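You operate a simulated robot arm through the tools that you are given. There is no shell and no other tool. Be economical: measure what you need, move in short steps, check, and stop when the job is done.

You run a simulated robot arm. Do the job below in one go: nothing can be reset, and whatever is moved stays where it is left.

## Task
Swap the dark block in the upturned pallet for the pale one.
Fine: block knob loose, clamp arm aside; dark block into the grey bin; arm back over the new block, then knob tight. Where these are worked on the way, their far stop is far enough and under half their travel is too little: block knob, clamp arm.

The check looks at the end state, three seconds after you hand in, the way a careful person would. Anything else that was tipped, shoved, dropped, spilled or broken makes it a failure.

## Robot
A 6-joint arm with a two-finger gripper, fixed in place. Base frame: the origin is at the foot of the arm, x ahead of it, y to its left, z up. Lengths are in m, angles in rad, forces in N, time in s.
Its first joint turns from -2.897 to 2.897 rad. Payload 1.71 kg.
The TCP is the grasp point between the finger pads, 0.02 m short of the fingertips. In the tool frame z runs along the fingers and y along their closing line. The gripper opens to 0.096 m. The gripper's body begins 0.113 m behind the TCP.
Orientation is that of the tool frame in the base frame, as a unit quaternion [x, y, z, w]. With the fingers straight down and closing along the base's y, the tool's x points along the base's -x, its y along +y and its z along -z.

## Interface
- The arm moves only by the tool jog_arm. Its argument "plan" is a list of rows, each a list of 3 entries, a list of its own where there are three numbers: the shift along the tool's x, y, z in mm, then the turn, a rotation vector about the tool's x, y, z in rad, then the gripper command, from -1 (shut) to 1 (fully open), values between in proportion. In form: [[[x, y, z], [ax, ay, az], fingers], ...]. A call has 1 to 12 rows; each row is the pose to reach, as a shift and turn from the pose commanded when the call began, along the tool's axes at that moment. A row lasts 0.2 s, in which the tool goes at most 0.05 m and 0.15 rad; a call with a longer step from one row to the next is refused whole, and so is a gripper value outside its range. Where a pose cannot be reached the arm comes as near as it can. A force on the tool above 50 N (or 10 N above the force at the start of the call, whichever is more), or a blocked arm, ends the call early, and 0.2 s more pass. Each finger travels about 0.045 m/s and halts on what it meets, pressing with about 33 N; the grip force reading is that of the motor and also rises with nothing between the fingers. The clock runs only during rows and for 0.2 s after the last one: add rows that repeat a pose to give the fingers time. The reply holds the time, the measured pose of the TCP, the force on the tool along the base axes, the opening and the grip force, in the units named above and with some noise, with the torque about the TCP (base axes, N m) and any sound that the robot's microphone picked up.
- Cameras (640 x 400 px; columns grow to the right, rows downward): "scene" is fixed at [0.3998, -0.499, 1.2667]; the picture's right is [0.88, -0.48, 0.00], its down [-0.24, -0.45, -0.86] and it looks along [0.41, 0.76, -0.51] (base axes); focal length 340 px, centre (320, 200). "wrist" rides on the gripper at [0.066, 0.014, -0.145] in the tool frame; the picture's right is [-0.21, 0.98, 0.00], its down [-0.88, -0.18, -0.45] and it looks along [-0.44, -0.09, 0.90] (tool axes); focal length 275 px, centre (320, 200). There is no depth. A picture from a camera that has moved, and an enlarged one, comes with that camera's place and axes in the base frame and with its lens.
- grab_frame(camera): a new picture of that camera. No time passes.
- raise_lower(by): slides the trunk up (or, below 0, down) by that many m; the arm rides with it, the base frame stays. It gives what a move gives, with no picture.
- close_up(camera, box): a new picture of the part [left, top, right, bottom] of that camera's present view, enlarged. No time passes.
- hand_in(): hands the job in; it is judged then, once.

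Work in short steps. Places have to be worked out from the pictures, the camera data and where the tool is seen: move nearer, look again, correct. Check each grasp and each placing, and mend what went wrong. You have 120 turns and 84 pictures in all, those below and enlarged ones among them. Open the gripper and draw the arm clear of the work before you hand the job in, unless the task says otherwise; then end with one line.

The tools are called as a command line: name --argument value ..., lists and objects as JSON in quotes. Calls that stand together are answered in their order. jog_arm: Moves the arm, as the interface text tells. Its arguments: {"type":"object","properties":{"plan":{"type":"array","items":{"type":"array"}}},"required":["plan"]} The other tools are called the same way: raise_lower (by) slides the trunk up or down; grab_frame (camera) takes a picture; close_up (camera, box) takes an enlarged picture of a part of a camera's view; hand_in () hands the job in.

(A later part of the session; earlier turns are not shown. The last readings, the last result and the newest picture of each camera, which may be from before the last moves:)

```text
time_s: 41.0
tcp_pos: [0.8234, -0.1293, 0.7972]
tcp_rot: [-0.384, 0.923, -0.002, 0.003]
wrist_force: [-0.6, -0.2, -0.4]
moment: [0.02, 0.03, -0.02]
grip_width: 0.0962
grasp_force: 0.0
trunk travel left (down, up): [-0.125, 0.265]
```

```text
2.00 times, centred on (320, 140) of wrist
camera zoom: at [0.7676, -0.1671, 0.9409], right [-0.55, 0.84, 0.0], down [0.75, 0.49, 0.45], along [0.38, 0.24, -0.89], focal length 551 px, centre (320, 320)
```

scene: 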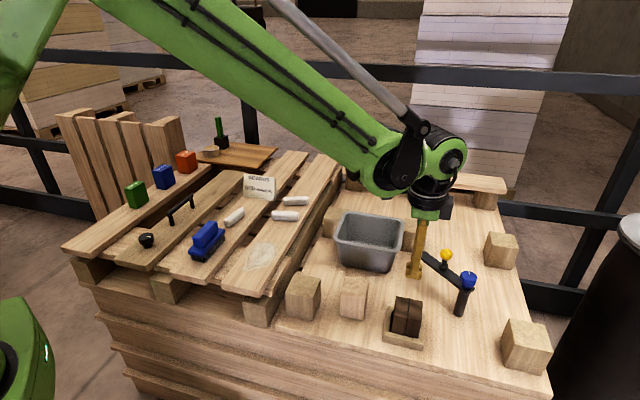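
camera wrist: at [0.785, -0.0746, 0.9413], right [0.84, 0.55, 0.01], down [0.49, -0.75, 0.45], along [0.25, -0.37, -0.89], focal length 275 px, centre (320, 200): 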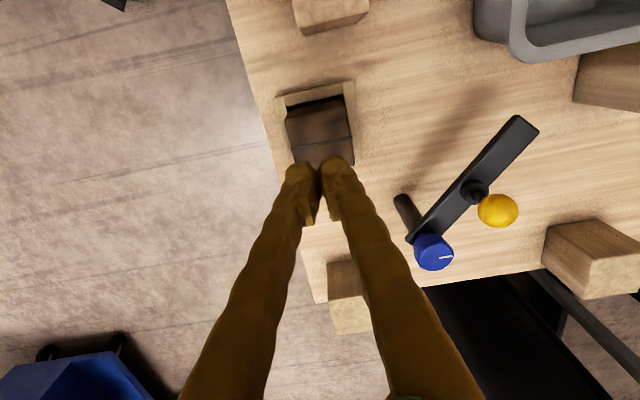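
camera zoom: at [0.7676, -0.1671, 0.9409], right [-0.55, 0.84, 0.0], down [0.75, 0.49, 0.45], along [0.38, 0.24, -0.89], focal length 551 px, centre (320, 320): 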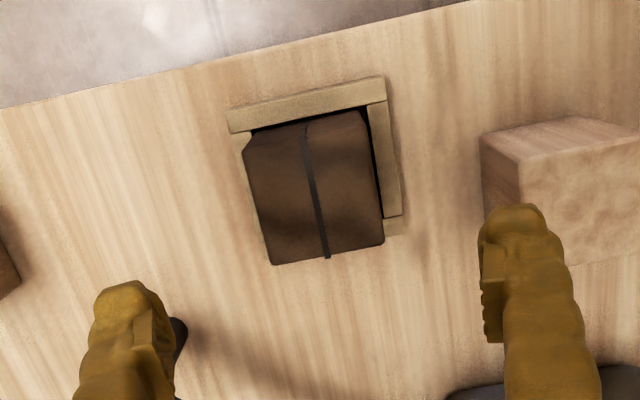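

Aligned over the strap-free faces. I descend to z≈0.655 and close.

jog_arm --plan '[[[0, 0, 40], [0, 0, 0], 1], [[0, 0, 80], [0, 0, 0], 1], [[0, 0, 115], [0, 0, 0], 1], [[0, 0, 132], [0, 0, 0], 1], [[0, 0, 142], [0, 0, 0], 1], [[0, 0, 142], [0, 0, 0], 0.4], [[0, 0, 142], [0, 0, 0], 0], [[0, 0, 142], [0, 0, 0], -1], [[0, 0, 142], [0, 0, 0], -1], [[0, 0, 142], [0, 0, 0], -1]]'

close_up --camera "scene" --box '[350, 250, 470, 360]'

```text
time_s: 43.2
tcp_pos: [0.8233, -0.1307, 0.6536]
tcp_rot: [-0.383, 0.924, -0.001, 0.003]
wrist_force: [0.6, 0.5, -0.5]
moment: [-0.01, -0.04, 0.01]
grip_width: 0.067
grasp_force: 33.3
trunk travel left (down, up): [-0.125, 0.265]
```

```text
3.64 times, centred on (410, 305) of scene
camera zoom: at [0.3998, -0.499, 1.2667], right [0.88, -0.48, 0.0], down [-0.24, -0.45, -0.86], along [0.41, 0.76, -0.51], focal length 1235 px, centre (-7, -182)
```

zoom: 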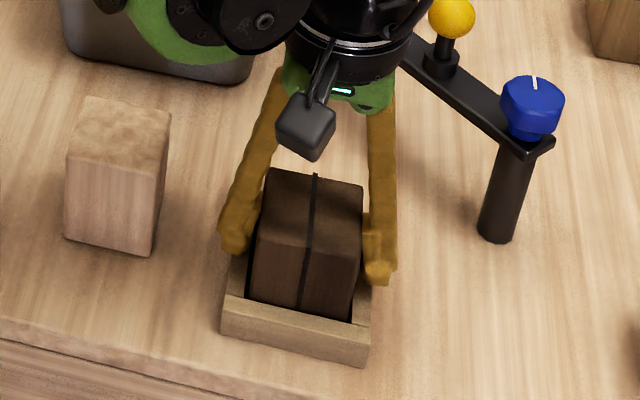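

Grip reads 67 mm. I lift only 12 mm first to see whether it holds.

jog_arm --plan '[[[0, 0, 0], [0, 0, 0], -1], [[0, 0, -3], [0, 0, 0], -1], [[0, 0, -6], [0, 0, 0], -1], [[0, 0, -9], [0, 0, 0], -1], [[0, 0, -12], [0, 0, 0], -1]]'

close_up --camera "scene" --box '[370, 280, 450, 360]'

```text
time_s: 44.4
tcp_pos: [0.8247, -0.1305, 0.6656]
tcp_rot: [-0.384, 0.923, -0.002, 0.004]
wrist_force: [0.0, -0.5, -1.7]
moment: [-0.01, 0.02, -0.01]
grip_width: 0.0666
grasp_force: 33.5
trunk travel left (down, up): [-0.125, 0.265]
```

```text
5.00 times, centred on (410, 320) of scene
camera zoom: at [0.3998, -0.499, 1.2667], right [0.88, -0.48, 0.0], down [-0.24, -0.45, -0.86], along [0.41, 0.76, -0.51], focal length 1699 px, centre (-130, -400)
```

zoom: 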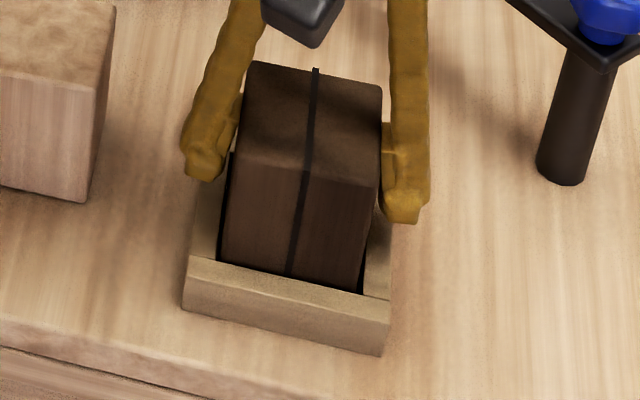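

It holds and rises. I lift the rest of the way slowly.

jog_arm --plan '[[[0, 0, -12], [0, 0, 0], -1], [[0, 0, -28], [0, 0, 0], -1], [[0, 0, -46], [0, 0, 0], -1], [[0, 0, -66], [0, 0, 0], -1], [[0, 0, -86], [0, 0, 0], -1], [[0, 0, -106], [0, 0, 0], -1], [[0, 0, -126], [0, 0, 0], -1], [[0, 0, -140], [0, 0, 0], -1], [[0, 0, -140], [0, 0, 0], -1]]'

grab_frame --camera "scene"

grab_frame --camera "wrist"

```text
time_s: 46.4
tcp_pos: [0.8243, -0.1317, 0.8068]
tcp_rot: [-0.384, 0.923, -0.002, 0.003]
wrist_force: [-0.2, 0.1, -1.1]
moment: [0.0, 0.0, 0.0]
grip_width: 0.067
grasp_force: 32.9
trunk travel left (down, up): [-0.125, 0.265]
```

```text
43 pictures are left
```

scene: 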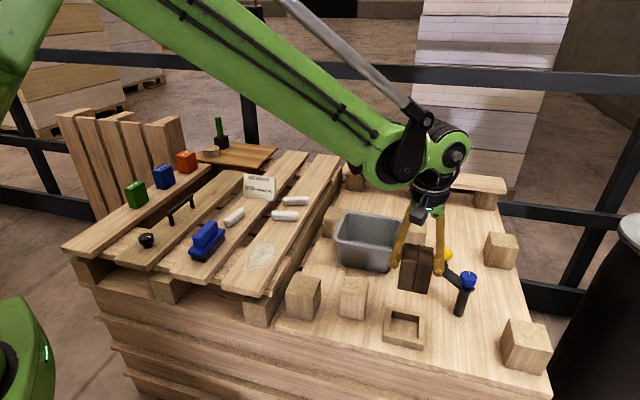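

```text
42 pictures are left
camera wrist: at [0.7688, -0.1676, 0.9518], right [-0.55, 0.84, 0.0], down [0.75, 0.49, 0.45], along [0.38, 0.24, -0.89], focal length 275 px, centre (320, 200)
```

wrist: 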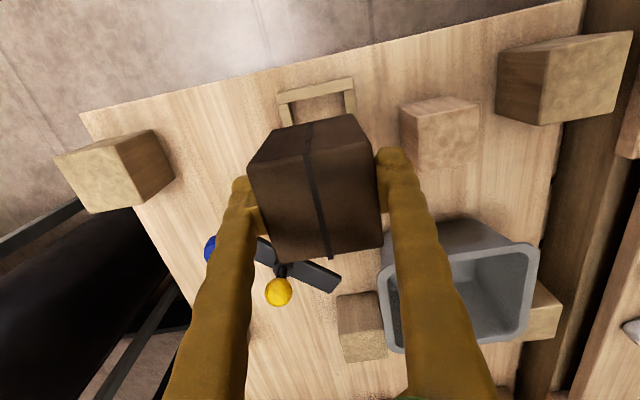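

Dark block held firmly. The grey bin centre is ≈(0.902,0.134), rim z≈0.695, aligned with 45°. I carry the block over it at a safe height.

jog_arm --plan '[[[0, 0, -25], [0, 0, 0], -1], [[-30, 16, -35], [0, 0, 0], -1], [[-65, 35, -35], [0, 0, 0], -1], [[-100, 54, -35], [0, 0, 0], -1], [[-135, 73, -35], [0, 0, 0], -1], [[-170, 92, -35], [0, 0, 0], -1], [[-205, 111, -35], [0, 0, 0], -1], [[-230, 125, -35], [0, 0, 0], -1], [[-243.6, 132.2, -35], [0, 0, 0], -1], [[-243.6, 132.2, -35], [0, 0, 0], -1]]'

grab_frame --camera "wrist"

close_up --camera "scene" --box '[290, 140, 450, 290]'

```text
time_s: 48.6
tcp_pos: [0.9016, 0.1363, 0.8419]
tcp_rot: [-0.383, 0.924, -0.002, 0.002]
wrist_force: [-0.6, -0.3, -1.7]
moment: [-0.03, -0.02, -0.03]
grip_width: 0.0666
grasp_force: 32.7
trunk travel left (down, up): [-0.125, 0.265]
```

```text
41 pictures are left
camera wrist: at [0.8453, 0.1005, 0.9856], right [-0.55, 0.84, 0.0], down [0.75, 0.49, 0.45], along [0.38, 0.24, -0.89], focal length 275 px, centre (320, 200)
```

wrist: 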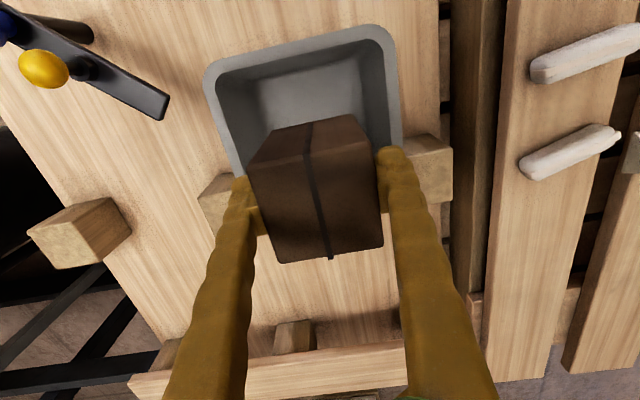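

```text
2.67 times, centred on (370, 215) of scene
camera zoom: at [0.3998, -0.499, 1.2667], right [0.88, -0.48, 0.0], down [-0.24, -0.45, -0.86], along [0.41, 0.76, -0.51], focal length 906 px, centre (187, 160)
```

zoom: 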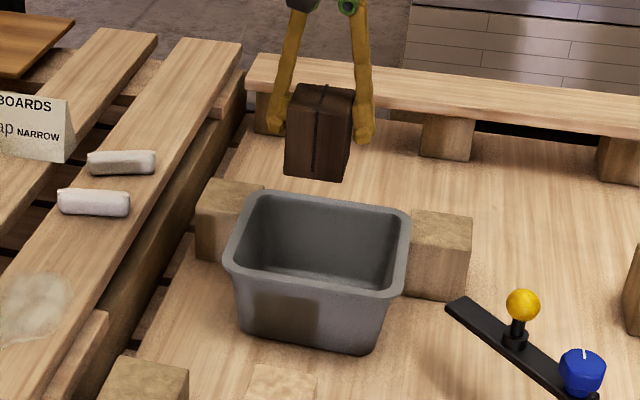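

The block is centred over the bin. I lower it in.

jog_arm --plan '[[[-2, -3, 40], [0, 0, 0], -1], [[-2, -3, 80], [0, 0, 0], -1], [[-2, -3, 110], [0, 0, 0], -1], [[-2, -3, 135], [0, 0, 0], -1], [[-2, -3, 155], [0, 0, 0], -1], [[-2, -3, 170], [0, 0, 0], -1], [[-2, -3, 180], [0, 0, 0], -1], [[-2, -3, 180], [0, 0, 0], -1]]'

close_up --camera "scene" --box '[310, 180, 430, 280]'

```text
time_s: 50.4
tcp_pos: [0.9067, 0.1364, 0.6615]
tcp_rot: [-0.384, 0.923, -0.002, 0.003]
wrist_force: [-0.4, 0.8, -1.6]
moment: [-0.01, -0.04, -0.02]
grip_width: 0.0668
grasp_force: 32.9
trunk travel left (down, up): [-0.125, 0.265]
```

```text
4.00 times, centred on (370, 230) of scene
camera zoom: at [0.3998, -0.499, 1.2667], right [0.88, -0.48, 0.0], down [-0.24, -0.45, -0.86], along [0.41, 0.76, -0.51], focal length 1359 px, centre (120, 80)
```

zoom: 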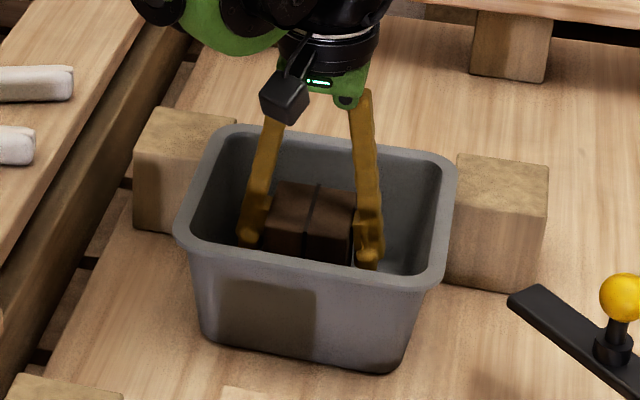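

Still free-hanging and well inside the bin. I ease down in small steps to feel for the floor.

jog_arm --plan '[[[0, 0, 3], [0, 0, 0], -1], [[0, 0, 6], [0, 0, 0], -1], [[0, 0, 9], [0, 0, 0], -1], [[0, 0, 9], [0, 0, 0], -1]]'

```text
time_s: 51.4
tcp_pos: [0.9052, 0.136, 0.655]
tcp_rot: [-0.383, 0.924, -0.002, 0.004]
wrist_force: [13.7, -1.1, 39.9]
moment: [-0.09, 0.17, 0.05]
grip_width: 0.0669
grasp_force: 32.5
trunk travel left (down, up): [-0.125, 0.265]
```

Floor contact at z≈0.655. I open slightly and rise out.

jog_arm --plan '[[[0, 0, -2], [0, 0, 0], 0.5], [[0, 0, -2], [0, 0, 0], 0.8], [[0, 0, -2], [0, 0, 0], 0.8], [[0, 0, -20], [0, 0, 0], 0.8], [[0, 0, -50], [0, 0, 0], 0.8], [[0, 0, -90], [0, 0, 0], 0.8], [[0, 0, -130], [0, 0, 0], 1], [[0, 0, -170], [0, 0, 0], 1], [[0, 0, -170], [0, 0, 0], 1]]'

grab_frame --camera "wrist"

grab_frame --camera "scene"

```text
time_s: 53.4
tcp_pos: [0.9039, 0.1361, 0.8252]
tcp_rot: [-0.383, 0.924, -0.002, 0.004]
wrist_force: [-0.7, 1.1, -0.2]
moment: [0.01, 0.0, 0.01]
grip_width: 0.096
grasp_force: 0.0
trunk travel left (down, up): [-0.125, 0.265]
```

```text
38 pictures are left
camera wrist: at [0.8492, 0.0996, 0.9691], right [-0.55, 0.84, 0.0], down [0.75, 0.49, 0.45], along [0.38, 0.24, -0.89], focal length 275 px, centre (320, 200)
```

wrist: 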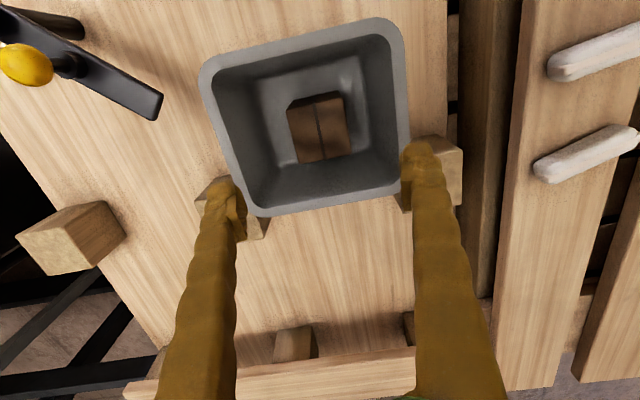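

```text
37 pictures are left
```

scene: 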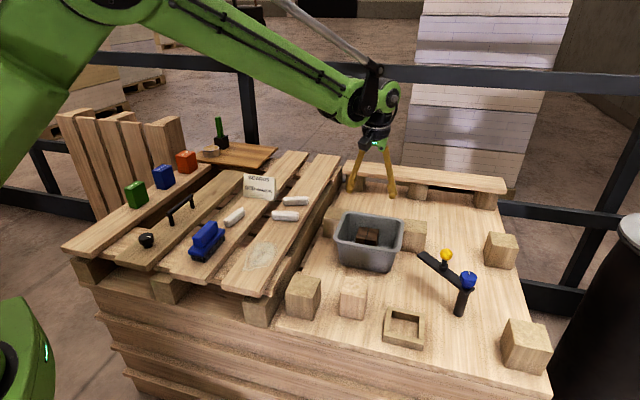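

Dark block sits in the bin. Now I study the empty tray and the pale block.

close_up --camera "scene" --box '[325, 265, 435, 355]'

```text
4.44 times, centred on (380, 310) of scene
camera zoom: at [0.3998, -0.499, 1.2667], right [0.88, -0.48, 0.0], down [-0.24, -0.45, -0.86], along [0.41, 0.76, -0.51], focal length 1510 px, centre (53, -289)
```

zoom: 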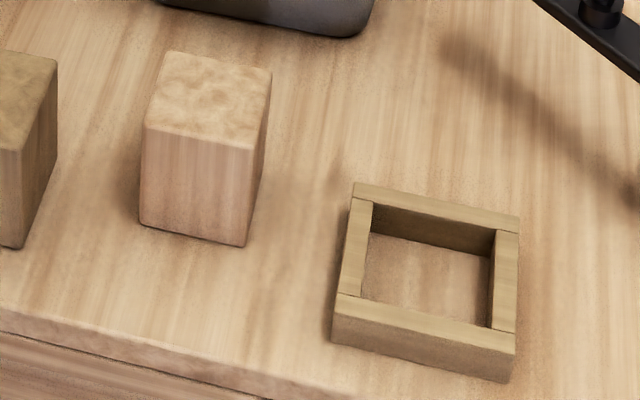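

Pale block ≈(0.755,-0.018), top z≈0.678, same ~45° orientation; tray centre ≈(0.824,-0.127). I move above the pale block.

jog_arm --plan '[[[45, 0, 0], [0, 0, 0], 1], [[90, -1, 5], [0, 0, 0], 1], [[135, -2, 15], [0, 0, 0], 1], [[180, -3, 25], [0, 0, 0], 1], [[214, -3, 25], [0, 0, 0], 1], [[214, -3, 25], [0, 0, 0], 1]]'

grab_frame --camera "wrist"

```text
time_s: 54.8
tcp_pos: [0.7549, -0.0171, 0.7966]
tcp_rot: [-0.383, 0.924, -0.002, 0.003]
wrist_force: [-0.7, -0.4, 0.0]
moment: [0.0, -0.03, -0.01]
grip_width: 0.0961
grasp_force: 0.1
trunk travel left (down, up): [-0.125, 0.265]
```

```text
35 pictures are left
camera wrist: at [0.6992, -0.0547, 0.9417], right [-0.55, 0.84, 0.0], down [0.75, 0.49, 0.45], along [0.38, 0.24, -0.89], focal length 275 px, centre (320, 200)
```

wrist: 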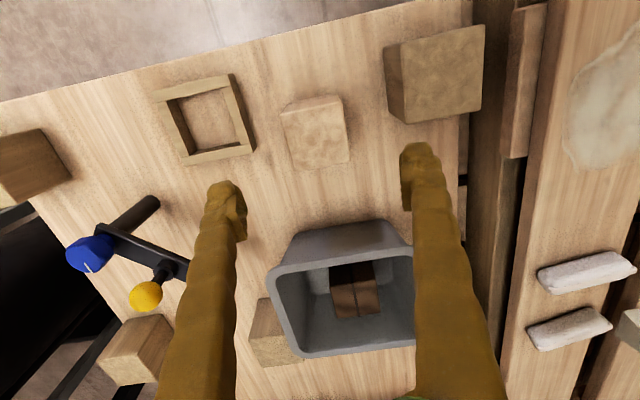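

Pale block appears at the same image place as the dark one did when well aligned. Tray refined: centre (0.820,-0.131), wall tops z≈0.626. I descend to z≈0.658 and grip.

jog_arm --plan '[[[0, -2, 40], [0, 0, 0], 1], [[0, -2, 80], [0, 0, 0], 1], [[0, -2, 112], [0, 0, 0], 1], [[0, -2, 130], [0, 0, 0], 1], [[0, -2, 139], [0, 0, 0], 1], [[0, -2, 139], [0, 0, 0], 1]]'

close_up --camera "scene" --box '[290, 240, 440, 350]'

jog_arm --plan '[[[0, 0, 0], [0, 0, 0], 0.4], [[0, 0, 0], [0, 0, 0], 0], [[0, 0, 0], [0, 0, 0], -1], [[0, 0, 0], [0, 0, 0], -1], [[0, 0, 0], [0, 0, 0], -1]]'

```text
time_s: 56.2
tcp_pos: [0.7598, -0.0209, 0.6568]
tcp_rot: [-0.384, 0.923, -0.001, 0.004]
wrist_force: [-0.3, -0.1, -0.6]
moment: [0.0, -0.02, -0.02]
grip_width: 0.096
grasp_force: 0.1
trunk travel left (down, up): [-0.125, 0.265]
```

```text
3.64 times, centred on (365, 295) of scene
camera zoom: at [0.3998, -0.499, 1.2667], right [0.88, -0.48, 0.0], down [-0.24, -0.45, -0.86], along [0.41, 0.76, -0.51], focal length 1235 px, centre (156, -146)
```

zoom: 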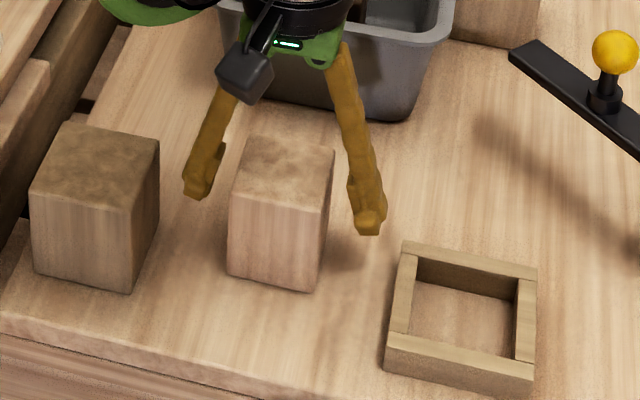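

```text
time_s: 57.4
tcp_pos: [0.7577, -0.0205, 0.6567]
tcp_rot: [-0.384, 0.924, -0.002, 0.003]
wrist_force: [-0.3, -0.1, -0.2]
moment: [-0.03, -0.07, 0.02]
grip_width: 0.0661
grasp_force: 33.5
trunk travel left (down, up): [-0.125, 0.265]
```

Gripped at 66 mm, centred. I lift, slowly at first.

jog_arm --plan '[[[0, 0, -3], [0, 0, 0], -1], [[0, 0, -7], [0, 0, 0], -1], [[0, 0, -15], [0, 0, 0], -1], [[0, 0, -30], [0, 0, 0], -1], [[0, 0, -48], [0, 0, 0], -1], [[0, 0, -66], [0, 0, 0], -1], [[0, 0, -84], [0, 0, 0], -1], [[0, 0, -100], [0, 0, 0], -1], [[0, 0, -100], [0, 0, 0], -1]]'

grab_frame --camera "scene"

```text
time_s: 59.4
tcp_pos: [0.7577, -0.0214, 0.758]
tcp_rot: [-0.384, 0.923, -0.002, 0.003]
wrist_force: [0.3, 0.7, -2.0]
moment: [0.0, 0.01, -0.05]
grip_width: 0.066
grasp_force: 33.3
trunk travel left (down, up): [-0.125, 0.265]
```

```text
33 pictures are left
```

scene: 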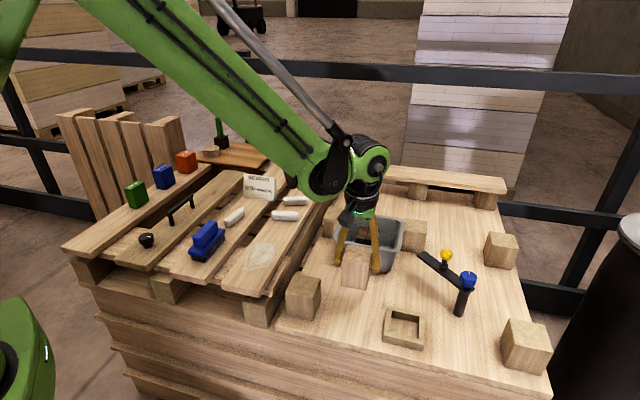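

Held. I carry it over the tray at this height.

jog_arm --plan '[[[7, -25, -5], [0, 0, 0], -1], [[14, -50, -5], [0, 0, 0], -1], [[21, -75, -5], [0, 0, 0], -1], [[28, -100, -5], [0, 0, 0], -1], [[33, -122, -5], [0, 0, 0], -1], [[33, -122, -5], [0, 0, 0], -1], [[33, -122, -5], [0, 0, 0], -1]]'

close_up --camera "scene" --box '[350, 240, 470, 360]'

grab_frame --camera "wrist"

```text
time_s: 61.0
tcp_pos: [0.8207, -0.1301, 0.7631]
tcp_rot: [-0.383, 0.924, -0.002, 0.003]
wrist_force: [0.0, 1.2, -1.8]
moment: [0.05, -0.01, 0.02]
grip_width: 0.0659
grasp_force: 32.6
trunk travel left (down, up): [-0.125, 0.265]
```

```text
3.33 times, centred on (410, 300) of scene
camera zoom: at [0.3998, -0.499, 1.2667], right [0.88, -0.48, 0.0], down [-0.24, -0.45, -0.86], along [0.41, 0.76, -0.51], focal length 1132 px, centre (20, -133)
```

zoom: 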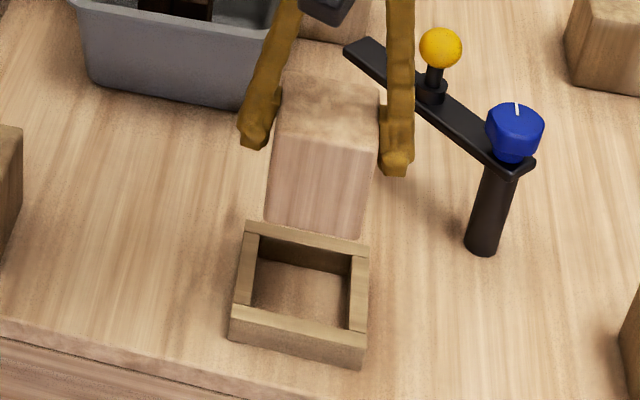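

```text
31 pictures are left
camera wrist: at [0.7647, -0.1665, 0.908], right [-0.55, 0.84, 0.0], down [0.75, 0.49, 0.45], along [0.38, 0.24, -0.89], focal length 275 px, centre (320, 200)
```

wrist: 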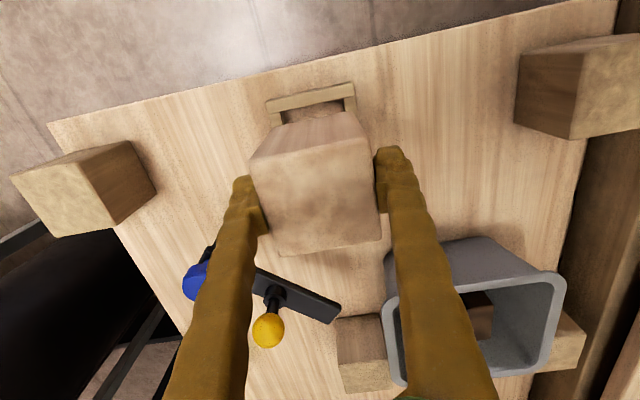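

Analysis: block and tray agree within ~2–3 mm. I descend until the bottom is ~12 mm above the tray walls and look.

jog_arm --plan '[[[0, 0, 20], [0, 0, 0], -1], [[0, 0, 40], [0, 0, 0], -1], [[0, 0, 60], [0, 0, 0], -1], [[0, 0, 73], [0, 0, 0], -1], [[0, 0, 73], [0, 0, 0], -1], [[0, 0, 73], [0, 0, 0], -1]]'

close_up --camera "scene" --box '[370, 270, 450, 350]'

close_up --camera "wrist" --box '[220, 60, 420, 270]'

```text
time_s: 62.4
tcp_pos: [0.822, -0.1294, 0.6909]
tcp_rot: [-0.383, 0.924, -0.001, 0.003]
wrist_force: [-0.3, 0.2, -1.9]
moment: [0.02, 0.03, 0.01]
grip_width: 0.0658
grasp_force: 33.2
trunk travel left (down, up): [-0.125, 0.265]
```

```text
5.00 times, centred on (410, 310) of scene
camera zoom: at [0.3998, -0.499, 1.2667], right [0.88, -0.48, 0.0], down [-0.24, -0.45, -0.86], along [0.41, 0.76, -0.51], focal length 1699 px, centre (-130, -350)
```

zoom: 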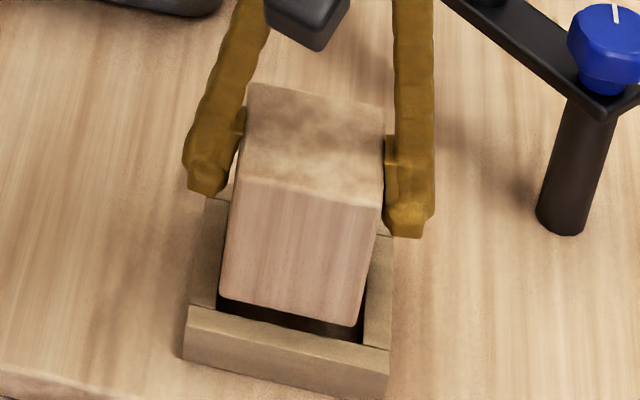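

```text
1.90 times, centred on (320, 165) of wrist
camera zoom: at [0.7658, -0.1672, 0.8348], right [-0.55, 0.84, 0.0], down [0.75, 0.49, 0.45], along [0.38, 0.24, -0.89], focal length 524 px, centre (320, 267)
```

zoom: 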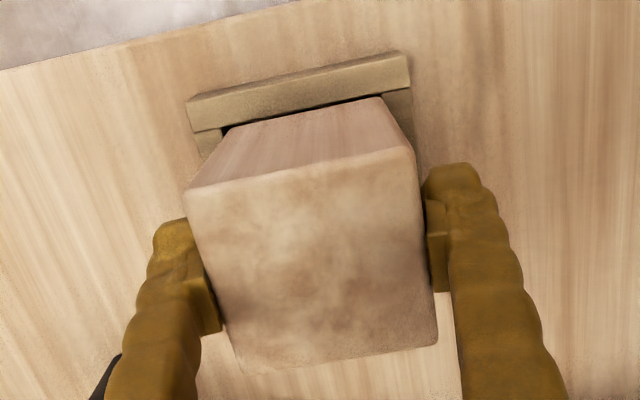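

Left/right gaps look even and a small front gap is visible. I lower in small steps, watching the force.

jog_arm --plan '[[[0, 0, 3], [0, 0, 0], -1], [[0, 0, 6], [0, 0, 0], -1], [[0, 0, 9], [0, 0, 0], -1], [[0, 0, 12], [0, 0, 0], -1], [[0, 0, 15], [0, 0, 0], -1]]'

close_up --camera "scene" --box '[370, 270, 450, 350]'

```text
time_s: 63.5
tcp_pos: [0.8115, -0.1302, 0.6913]
tcp_rot: [-0.383, 0.923, -0.006, 0.011]
wrist_force: [-0.3, -0.3, -0.6]
moment: [-0.02, -0.03, 0.01]
grip_width: 0.0657
grasp_force: 32.8
trunk travel left (down, up): [-0.125, 0.265]
stopped in row 5: the force on the tool passed its limit at 57 N (the readings are from after the stop); the commanded pose is now the measured one
```

```text
5.00 times, centred on (410, 310) of scene
camera zoom: at [0.3998, -0.499, 1.2667], right [0.88, -0.48, 0.0], down [-0.24, -0.45, -0.86], along [0.41, 0.76, -0.51], focal length 1699 px, centre (-130, -350)
```

zoom: 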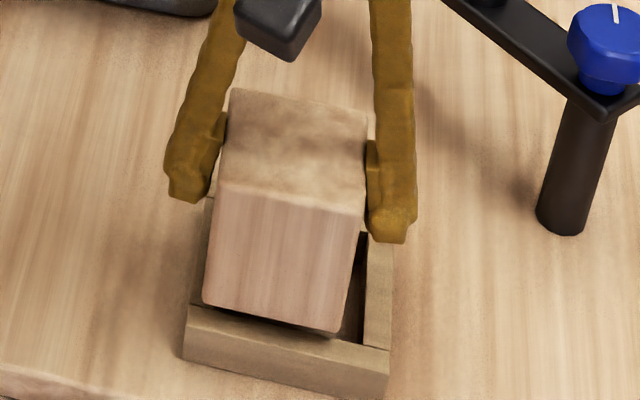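

Contact came with the block ~6 mm too far forward (on the front tray wall), and the arm backed off; tray looks unmoved. I raise a bit, straighten the tilt and shift back along +45°.

jog_arm --plan '[[[0, 0, -6], [-0.009, 0.009, 0], -1], [[-7, -4, -6], [-0.018, 0.018, 0], -1], [[-15, -8.4, -6], [-0.018, 0.018, 0], -1], [[-15, -8.4, -6], [-0.018, 0.018, 0], -1], [[-15, -8.4, -6], [-0.018, 0.018, 0], -1]]'

close_up --camera "scene" --box '[370, 270, 450, 350]'

close_up --camera "wrist" --box '[220, 60, 420, 270]'

```text
time_s: 64.7
tcp_pos: [0.8293, -0.1251, 0.6978]
tcp_rot: [-0.383, 0.924, -0.001, -0.002]
wrist_force: [0.5, -0.3, -2.1]
moment: [0.02, -0.01, 0.02]
grip_width: 0.0658
grasp_force: 33.2
trunk travel left (down, up): [-0.125, 0.265]
```

```text
5.00 times, centred on (410, 310) of scene
camera zoom: at [0.3998, -0.499, 1.2667], right [0.88, -0.48, 0.0], down [-0.24, -0.45, -0.86], along [0.41, 0.76, -0.51], focal length 1699 px, centre (-130, -350)
```

zoom: 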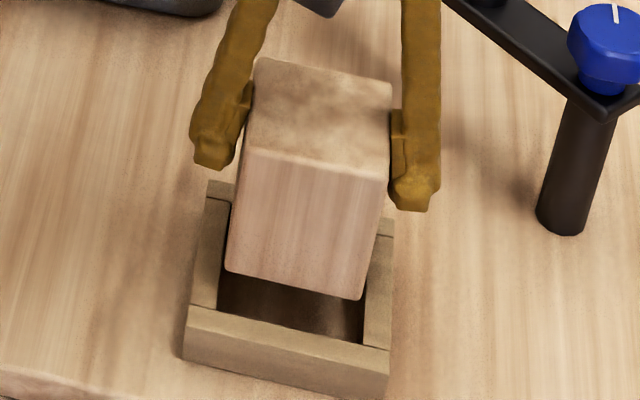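

```text
1.90 times, centred on (320, 165) of wrist
camera zoom: at [0.7746, -0.1615, 0.8424], right [-0.55, 0.84, 0.0], down [0.75, 0.49, 0.44], along [0.37, 0.24, -0.9], focal length 524 px, centre (320, 267)
```

zoom: 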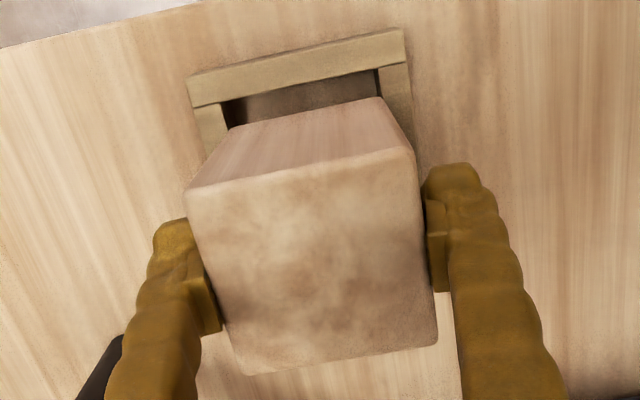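

Now front gap ≈4 mm, and the block is ~2 mm too far left. I trim by (tool x +1.3, y −2) and descend gently.

jog_arm --plan '[[[1.3, -2, 0], [0, 0, 0], -1], [[1.3, -2, 6], [0, 0, 0], -1], [[1.3, -2, 11], [0, 0, 0], -1], [[1.3, -2, 15], [0, 0, 0], -1], [[1.3, -2, 18], [0, 0, 0], -1], [[1.3, -2, 21], [0, 0, 0], -1], [[1.3, -2, 24], [0, 0, 0], -1], [[1.3, -2, 27], [0, 0, 0], -1], [[1.3, -2, 30], [0, 0, 0], -1], [[1.3, -2, 33], [0, 0, 0], -1], [[1.3, -2, 36], [0, 0, 0], -1]]'

close_up --camera "scene" --box '[370, 270, 450, 350]'

```text
time_s: 66.1
tcp_pos: [0.8172, -0.128, 0.6896]
tcp_rot: [-0.384, 0.923, -0.004, 0.006]
wrist_force: [-0.8, 0.3, -1.0]
moment: [-0.02, -0.05, -0.02]
grip_width: 0.066
grasp_force: 32.8
trunk travel left (down, up): [-0.125, 0.265]
stopped in row 7: the force on the tool passed its limit at 53 N (the readings are from after the stop); the commanded pose is now the measured one
```

```text
5.00 times, centred on (410, 310) of scene
camera zoom: at [0.3998, -0.499, 1.2667], right [0.88, -0.48, 0.0], down [-0.24, -0.45, -0.86], along [0.41, 0.76, -0.51], focal length 1699 px, centre (-130, -350)
```

zoom: 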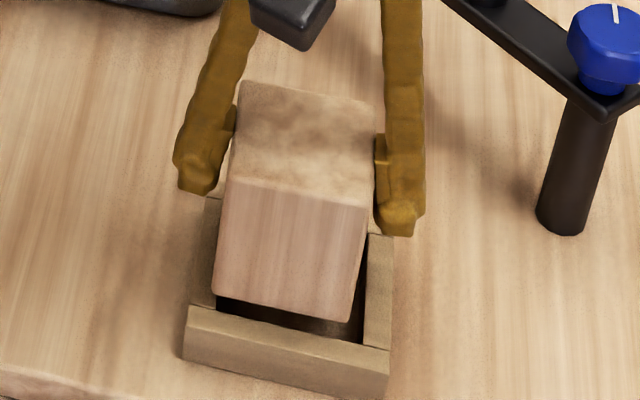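

It touched a wall again. I return to that place and go down only to just touching (z≈0.680) so I can see which side interferes.

jog_arm --plan '[[[0, 0, -3], [-0.01, 0.01, 0], -1], [[-9.3, -8.5, -3], [-0.01, 0.01, 0], -1], [[-9.3, -8.5, 0], [-0.01, 0.01, 0], -1], [[-9.3, -8.5, 4], [-0.01, 0.01, 0], -1], [[-9.3, -8.5, 8], [-0.01, 0.01, 0], -1], [[-9.3, -8.5, 9.5], [-0.01, 0.01, 0], -1], [[-9.3, -8.5, 9.5], [-0.01, 0.01, 0], -1]]'

close_up --camera "scene" --box '[380, 290, 440, 350]'

close_up --camera "wrist" --box '[250, 50, 390, 170]'

```text
time_s: 67.7
tcp_pos: [0.8316, -0.1272, 0.6822]
tcp_rot: [-0.384, 0.923, -0.001, -0.002]
wrist_force: [5.5, -0.5, 21.7]
moment: [-1.05, -0.23, 0.2]
grip_width: 0.0659
grasp_force: 33.1
trunk travel left (down, up): [-0.125, 0.265]
```

```text
6.67 times, centred on (410, 320) of scene
camera zoom: at [0.3998, -0.499, 1.2667], right [0.88, -0.48, 0.0], down [-0.24, -0.45, -0.86], along [0.41, 0.76, -0.51], focal length 2265 px, centre (-280, -600)
```

zoom: 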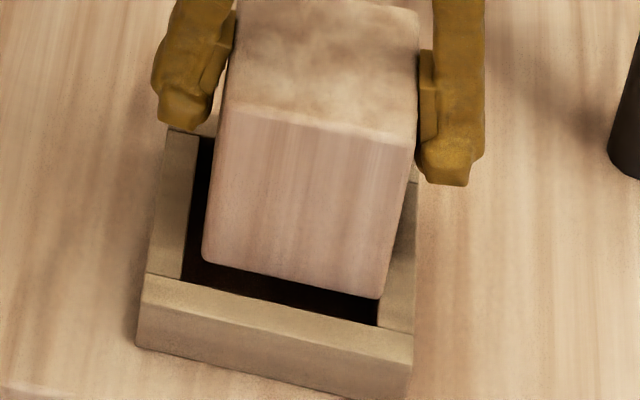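

```text
3.33 times, centred on (320, 110) of wrist
camera zoom: at [0.7766, -0.1641, 0.8265], right [-0.55, 0.84, 0.0], down [0.75, 0.49, 0.44], along [0.37, 0.24, -0.9], focal length 918 px, centre (320, 500)
```

zoom: 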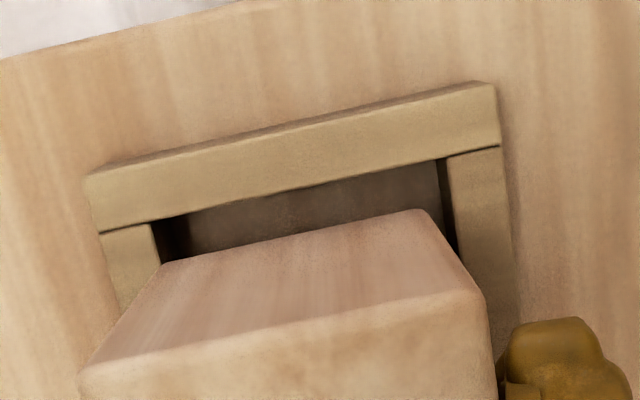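

Clear now: front gap ~9 mm and left gap ~6 mm, touching back/right walls. I lift slightly, shift 5.5 mm forward and 2.7 mm left, and lower gently.

jog_arm --plan '[[[0, 0, -4], [0, 0, 0], -1], [[5.5, 2.7, -4], [0, 0, 0], -1], [[5.5, 2.7, -4], [0, 0, 0], -1], [[5.5, 2.7, -1], [0, 0, 0], -1], [[5.5, 2.7, 2], [0, 0, 0], -1], [[5.5, 2.7, 4], [0, 0, 0], -1], [[5.5, 2.7, 6], [0, 0, 0], -1], [[5.5, 2.7, 6], [0, 0, 0], -1]]'

close_up --camera "scene" --box '[380, 290, 440, 350]'

```text
time_s: 69.5
tcp_pos: [0.8263, -0.1288, 0.6755]
tcp_rot: [-0.383, 0.924, -0.001, -0.001]
wrist_force: [0.6, -0.5, -1.9]
moment: [0.0, -0.03, 0.01]
grip_width: 0.0659
grasp_force: 32.7
trunk travel left (down, up): [-0.125, 0.265]
```

```text
6.67 times, centred on (410, 320) of scene
camera zoom: at [0.3998, -0.499, 1.2667], right [0.88, -0.48, 0.0], down [-0.24, -0.45, -0.86], along [0.41, 0.76, -0.51], focal length 2265 px, centre (-280, -600)
```

zoom: 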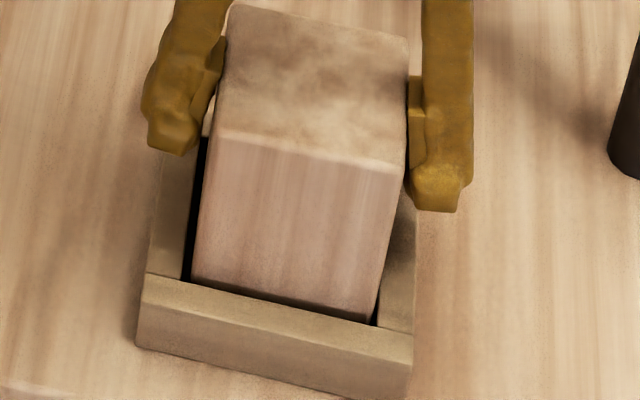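

No force at z=0.6755 — the block is entering the tray. I continue down gently.

jog_arm --plan '[[[0, 0, 3], [0, 0, 0], -1], [[0, 0, 6], [0, 0, 0], -1], [[0, 0, 9], [0, 0, 0], -1], [[0, 0, 12], [0, 0, 0], -1], [[0, 0, 15], [0, 0, 0], -1], [[0, 0, 17.5], [0, 0, 0], -1], [[0, 0, 17.5], [0, 0, 0], -1]]'

close_up --camera "scene" --box '[370, 270, 450, 350]'

```text
time_s: 71.1
tcp_pos: [0.8273, -0.1293, 0.6586]
tcp_rot: [-0.384, 0.923, 0.0, -0.001]
wrist_force: [4.6, 0.4, 12.1]
moment: [0.05, 0.34, -0.03]
grip_width: 0.066
grasp_force: 32.5
trunk travel left (down, up): [-0.125, 0.265]
```

```text
5.00 times, centred on (410, 310) of scene
camera zoom: at [0.3998, -0.499, 1.2667], right [0.88, -0.48, 0.0], down [-0.24, -0.45, -0.86], along [0.41, 0.76, -0.51], focal length 1699 px, centre (-130, -350)
```

zoom: 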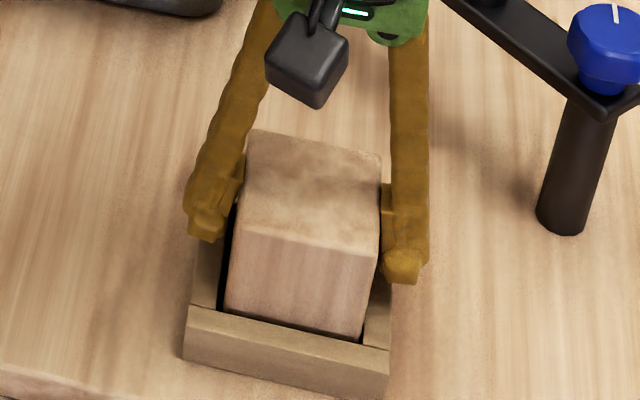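

Seated: floor contact at z≈0.6586. I open and rise.

jog_arm --plan '[[[0, 0, -1], [0, 0, 0], 0.6], [[0, 0, -1], [0, 0, 0], 1], [[0, 0, -1], [0, 0, 0], 1], [[0, 0, -20], [0, 0, 0], 1], [[0, 0, -50], [0, 0, 0], 1], [[0, 0, -90], [0, 0, 0], 1], [[0, 0, -130], [0, 0, 0], 1], [[0, 0, -170], [0, 0, 0], 1], [[0, 0, -170], [0, 0, 0], 1]]'

close_up --camera "scene" --box '[340, 200, 500, 350]'

```text
time_s: 73.1
tcp_pos: [0.8247, -0.1294, 0.8266]
tcp_rot: [-0.384, 0.924, -0.001, -0.002]
wrist_force: [-0.3, -0.9, -0.1]
moment: [-0.01, -0.03, -0.04]
grip_width: 0.096
grasp_force: 0.0
trunk travel left (down, up): [-0.125, 0.265]
```

```text
2.67 times, centred on (420, 275) of scene
camera zoom: at [0.3998, -0.499, 1.2667], right [0.88, -0.48, 0.0], down [-0.24, -0.45, -0.86], along [0.41, 0.76, -0.51], focal length 906 px, centre (53, 0)
```

zoom: 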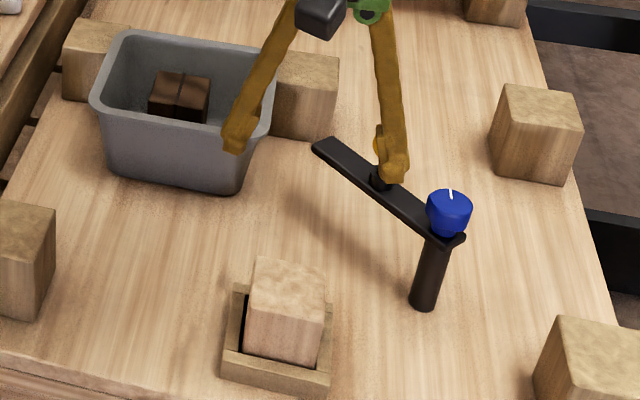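

Pale block is seated upright in the tray. Next I go back to the yellow ball, rotating the wrist to suit the swing.

jog_arm --plan '[[[-25, -10, 0], [0, 0, 0.14], 1], [[-50, -20, 0], [0, 0, 0.28], 1], [[-75, -30, 0], [0, 0, 0.42], 1], [[-105, -43, 0], [0, 0, 0.56], 1], [[-105, -43, 0], [0, 0, 0.7], 1], [[-105, -43, 0], [0, 0, 0.84], 1], [[-105, -43, 0], [0, 0, 0.98], 1], [[-105, -43, 0], [0, 0, 1.12], 1], [[-105, -43, 0], [0, 0, 1.26], 1], [[-105, -43, 0], [0, 0, 1.4], 1], [[-105, -43, 0], [0, 0, 1.54], 1], [[-105, -43, 0], [0, 0, 1.6], 1]]'

jog_arm --plan '[[[0, 0, 0], [0, 0, 0.13], 1], [[0, 0, 0], [0, 0, 0.26], 1], [[0, 0, 0], [0, 0, 0.35], 1], [[0, 0, 0], [0, 0, 0.35], 1]]'

grab_frame --camera "wrist"

```text
time_s: 75.7
tcp_pos: [0.9317, -0.0858, 0.8267]
tcp_rot: [0.396, 0.918, -0.001, 0.0]
wrist_force: [-0.3, 0.1, 0.1]
moment: [0.0, 0.01, -0.01]
grip_width: 0.0962
grasp_force: 0.1
trunk travel left (down, up): [-0.125, 0.265]
```

```text
time_s: 76.7
tcp_pos: [0.931, -0.0844, 0.8265]
tcp_rot: [0.55, 0.835, -0.001, 0.001]
wrist_force: [-0.3, 0.4, 0.3]
moment: [0.02, 0.0, 0.05]
grip_width: 0.0962
grasp_force: 0.0
trunk travel left (down, up): [-0.125, 0.265]
```

```text
19 pictures are left
camera wrist: at [0.9194, -0.0192, 0.9711], right [0.98, 0.2, 0.0], down [0.18, -0.88, 0.45], along [0.09, -0.44, -0.89], focal length 275 px, centre (320, 200)
```

wrist: 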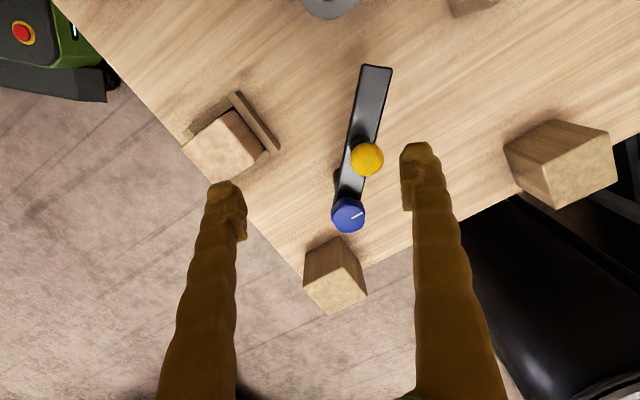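

Ball is at ≈(0.974,-0.086). I move over it and descend to grip height.

jog_arm --plan '[[[-8, 17, 0], [0, 0, 0], 1], [[-17.5, 37, 0], [0, 0, 0], 1], [[-17.5, 37, 30], [0, 0, 0], 1], [[-17.5, 37, 60], [0, 0, 0], 1], [[-17.5, 37, 80], [0, 0, 0], 1], [[-17.5, 37, 88], [0, 0, 0], 1], [[-17.5, 37, 88], [0, 0, 0], 1]]'

```text
time_s: 78.3
tcp_pos: [0.9721, -0.0876, 0.7377]
tcp_rot: [0.549, 0.835, -0.002, 0.0]
wrist_force: [-0.1, -1.3, 0.2]
moment: [0.0, 0.01, 0.01]
grip_width: 0.0959
grasp_force: 0.0
trunk travel left (down, up): [-0.125, 0.265]
```

Reached accurately. I close on the ball.

jog_arm --plan '[[[0, 0, 0], [0, 0, 0], 0.3], [[0, 0, 0], [0, 0, 0], -0.2], [[0, 0, 0], [0, 0, 0], -1], [[0, 0, 0], [0, 0, 0], -1], [[0, 0, 0], [0, 0, 0], -1]]'

close_up --camera "scene" --box '[400, 220, 500, 320]'

```text
time_s: 79.5
tcp_pos: [0.9718, -0.0865, 0.7381]
tcp_rot: [0.55, 0.835, -0.002, 0.0]
wrist_force: [-0.8, 3.2, -0.5]
moment: [0.02, 0.0, -0.04]
grip_width: 0.0263
grasp_force: 26.7
trunk travel left (down, up): [-0.125, 0.265]
```

```text
4.00 times, centred on (450, 270) of scene
camera zoom: at [0.3998, -0.499, 1.2667], right [0.88, -0.48, 0.0], down [-0.24, -0.45, -0.86], along [0.41, 0.76, -0.51], focal length 1359 px, centre (-200, -80)
```

zoom: 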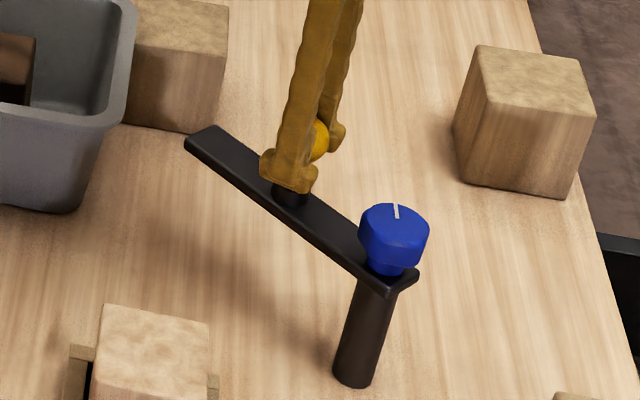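

Ball gripped. I swing it back along the arc to θ≈150°, just short of the block.

jog_arm --plan '[[[2.5, -9.2, 0], [0, 0, -0.1], -1], [[3.9, -18.7, 0], [0, 0, -0.2], -1], [[3.7, -28.3, 0], [0, 0, -0.3], -1], [[2.3, -37.7, 0], [0, 0, -0.4], -1], [[-0.3, -46.9, 0], [0, 0, -0.5], -1], [[-4.2, -55.7, 0], [0, 0, -0.6], -1], [[-9.4, -63.8, 0], [0, 0, -0.7], -1], [[-9.4, -63.8, 0], [0, 0, -0.7], -1]]'

close_up --camera "scene" --box '[380, 260, 490, 350]'

```text
time_s: 81.3
tcp_pos: [0.9172, -0.1189, 0.738]
tcp_rot: [0.229, 0.973, -0.001, -0.001]
wrist_force: [-1.7, 4.3, 8.0]
moment: [0.02, 0.09, 0.14]
grip_width: 0.0261
grasp_force: 35.1
trunk travel left (down, up): [-0.125, 0.265]
```

```text
4.44 times, centred on (435, 305) of scene
camera zoom: at [0.3998, -0.499, 1.2667], right [0.88, -0.48, 0.0], down [-0.24, -0.45, -0.86], along [0.41, 0.76, -0.51], focal length 1510 px, centre (-191, -267)
```

zoom: 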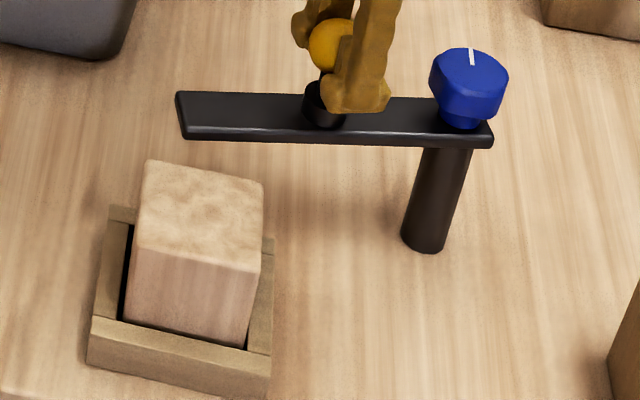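

All clear so far. I continue the swing to θ≈171°, the original place over the block.

jog_arm --plan '[[[0.3, -6.7, 0], [0, 0, -0.06], -1], [[-0.2, -13.9, 0], [0, 0, -0.12], -1], [[-1.4, -21, 0], [0, 0, -0.18], -1], [[-2.9, -26.8, 0], [0, 0, -0.24], -1], [[-2.9, -26.8, 0], [0, 0, -0.24], -1]]'

close_up --camera "scene" --box '[380, 260, 490, 350]'

```text
time_s: 82.5
tcp_pos: [0.9084, -0.1448, 0.7395]
tcp_rot: [0.111, 0.994, -0.001, -0.001]
wrist_force: [8.4, 14.8, -0.2]
moment: [0.06, -0.11, 0.08]
grip_width: 0.0266
grasp_force: 34.5
trunk travel left (down, up): [-0.125, 0.265]
```

```text
4.44 times, centred on (435, 305) of scene
camera zoom: at [0.3998, -0.499, 1.2667], right [0.88, -0.48, 0.0], down [-0.24, -0.45, -0.86], along [0.41, 0.76, -0.51], focal length 1510 px, centre (-191, -267)
```

zoom: 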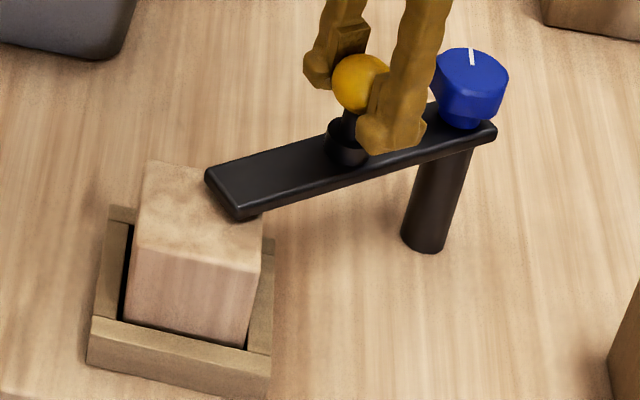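

The arm is back in its original place against its stop. I release the ball and rise.

jog_arm --plan '[[[0, 0, 0], [0, 0, 0], 0.2], [[0, 0, 0], [0, 0, 0], 0.8], [[0, 0, 0], [0, 0, 0], 1], [[0, 0, -15], [0, 0, 0], 1], [[0, 0, -45], [0, 0, 0], 1], [[0, 0, -75], [0, 0, 0], 1], [[0, 0, -75], [0, 0, 0], 1]]'

jog_arm --plan '[[[-18, 5, 0], [0, 0, -0.13], 0.3], [[-36, 9, 0], [0, 0, -0.26], 0.3], [[-54, 14, 0], [0, 0, -0.39], 0.3], [[-62, 6, 0], [0, 0, -0.52], 0.3], [[-62, 6, 0], [0, 0, -0.65], 0.3], [[-62, 6, 0], [0, 0, -0.78], 0.3], [[-62, 6, 0], [0, 0, -0.91], 0.3], [[-62, 6, 0], [0, 0, -1.02], 0.3], [[-62, 6, 0], [0, 0, -1.02], 0.3]]'

grab_frame --camera "wrist"

```text
time_s: 84.1
tcp_pos: [0.9077, -0.146, 0.8128]
tcp_rot: [0.111, 0.994, -0.001, -0.002]
wrist_force: [0.4, 0.1, 0.2]
moment: [-0.01, -0.04, -0.02]
grip_width: 0.0959
grasp_force: 0.1
trunk travel left (down, up): [-0.125, 0.265]
```

```text
time_s: 86.1
tcp_pos: [0.9687, -0.1539, 0.8143]
tcp_rot: [-0.388, 0.921, -0.001, -0.002]
wrist_force: [0.2, 0.1, 0.0]
moment: [0.02, 0.0, 0.01]
grip_width: 0.0621
grasp_force: 0.0
trunk travel left (down, up): [-0.125, 0.265]
```

```text
15 pictures are left
camera wrist: at [0.9154, -0.191, 0.9592], right [-0.56, 0.83, 0.0], down [0.75, 0.5, 0.44], along [0.37, 0.25, -0.9], focal length 275 px, centre (320, 200)
```

wrist: 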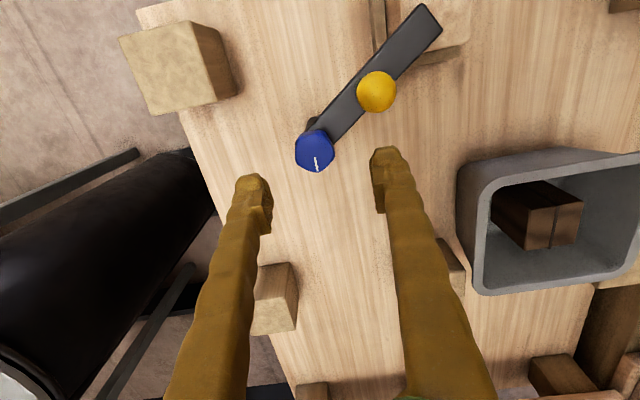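

Knob at ≈(0.975,-0.155). I trim onto it, descend and grip.

jog_arm --plan '[[[-4.2, -5.7, 0], [0, 0, 0], 0.3], [[-4.2, -5.7, 40], [0, 0, 0], 0.3], [[-4.2, -5.7, 75], [0, 0, 0], 0.3], [[-4.2, -5.7, 98], [0, 0, 0], 0.3], [[-4.2, -5.7, 98], [0, 0, 0], 0.3], [[-4.2, -5.7, 98], [0, 0, 0], -1], [[-4.2, -5.7, 98], [0, 0, 0], -1], [[-4.2, -5.7, 98], [0, 0, 0], -1], [[-4.2, -5.7, 98], [0, 0, 0], -1]]'

close_up --camera "scene" --box '[400, 250, 510, 350]'

```text
time_s: 88.1
tcp_pos: [0.9764, -0.155, 0.7167]
tcp_rot: [-0.388, 0.922, -0.001, -0.002]
wrist_force: [14.0, -6.9, 1.9]
moment: [0.02, 0.02, 0.04]
grip_width: 0.0359
grasp_force: 34.9
trunk travel left (down, up): [-0.125, 0.265]
```

```text
4.00 times, centred on (455, 300) of scene
camera zoom: at [0.3998, -0.499, 1.2667], right [0.88, -0.48, 0.0], down [-0.24, -0.45, -0.86], along [0.41, 0.76, -0.51], focal length 1359 px, centre (-220, -200)
```

zoom: 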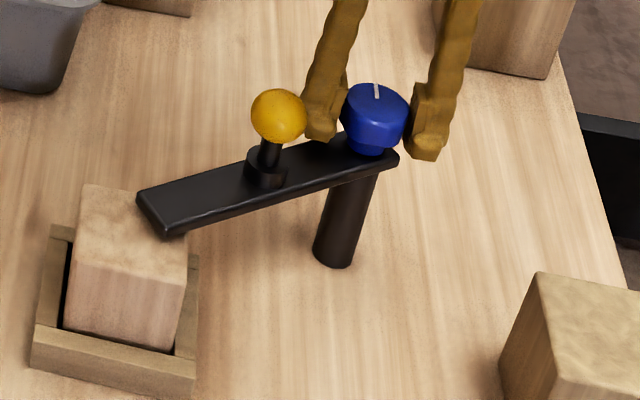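

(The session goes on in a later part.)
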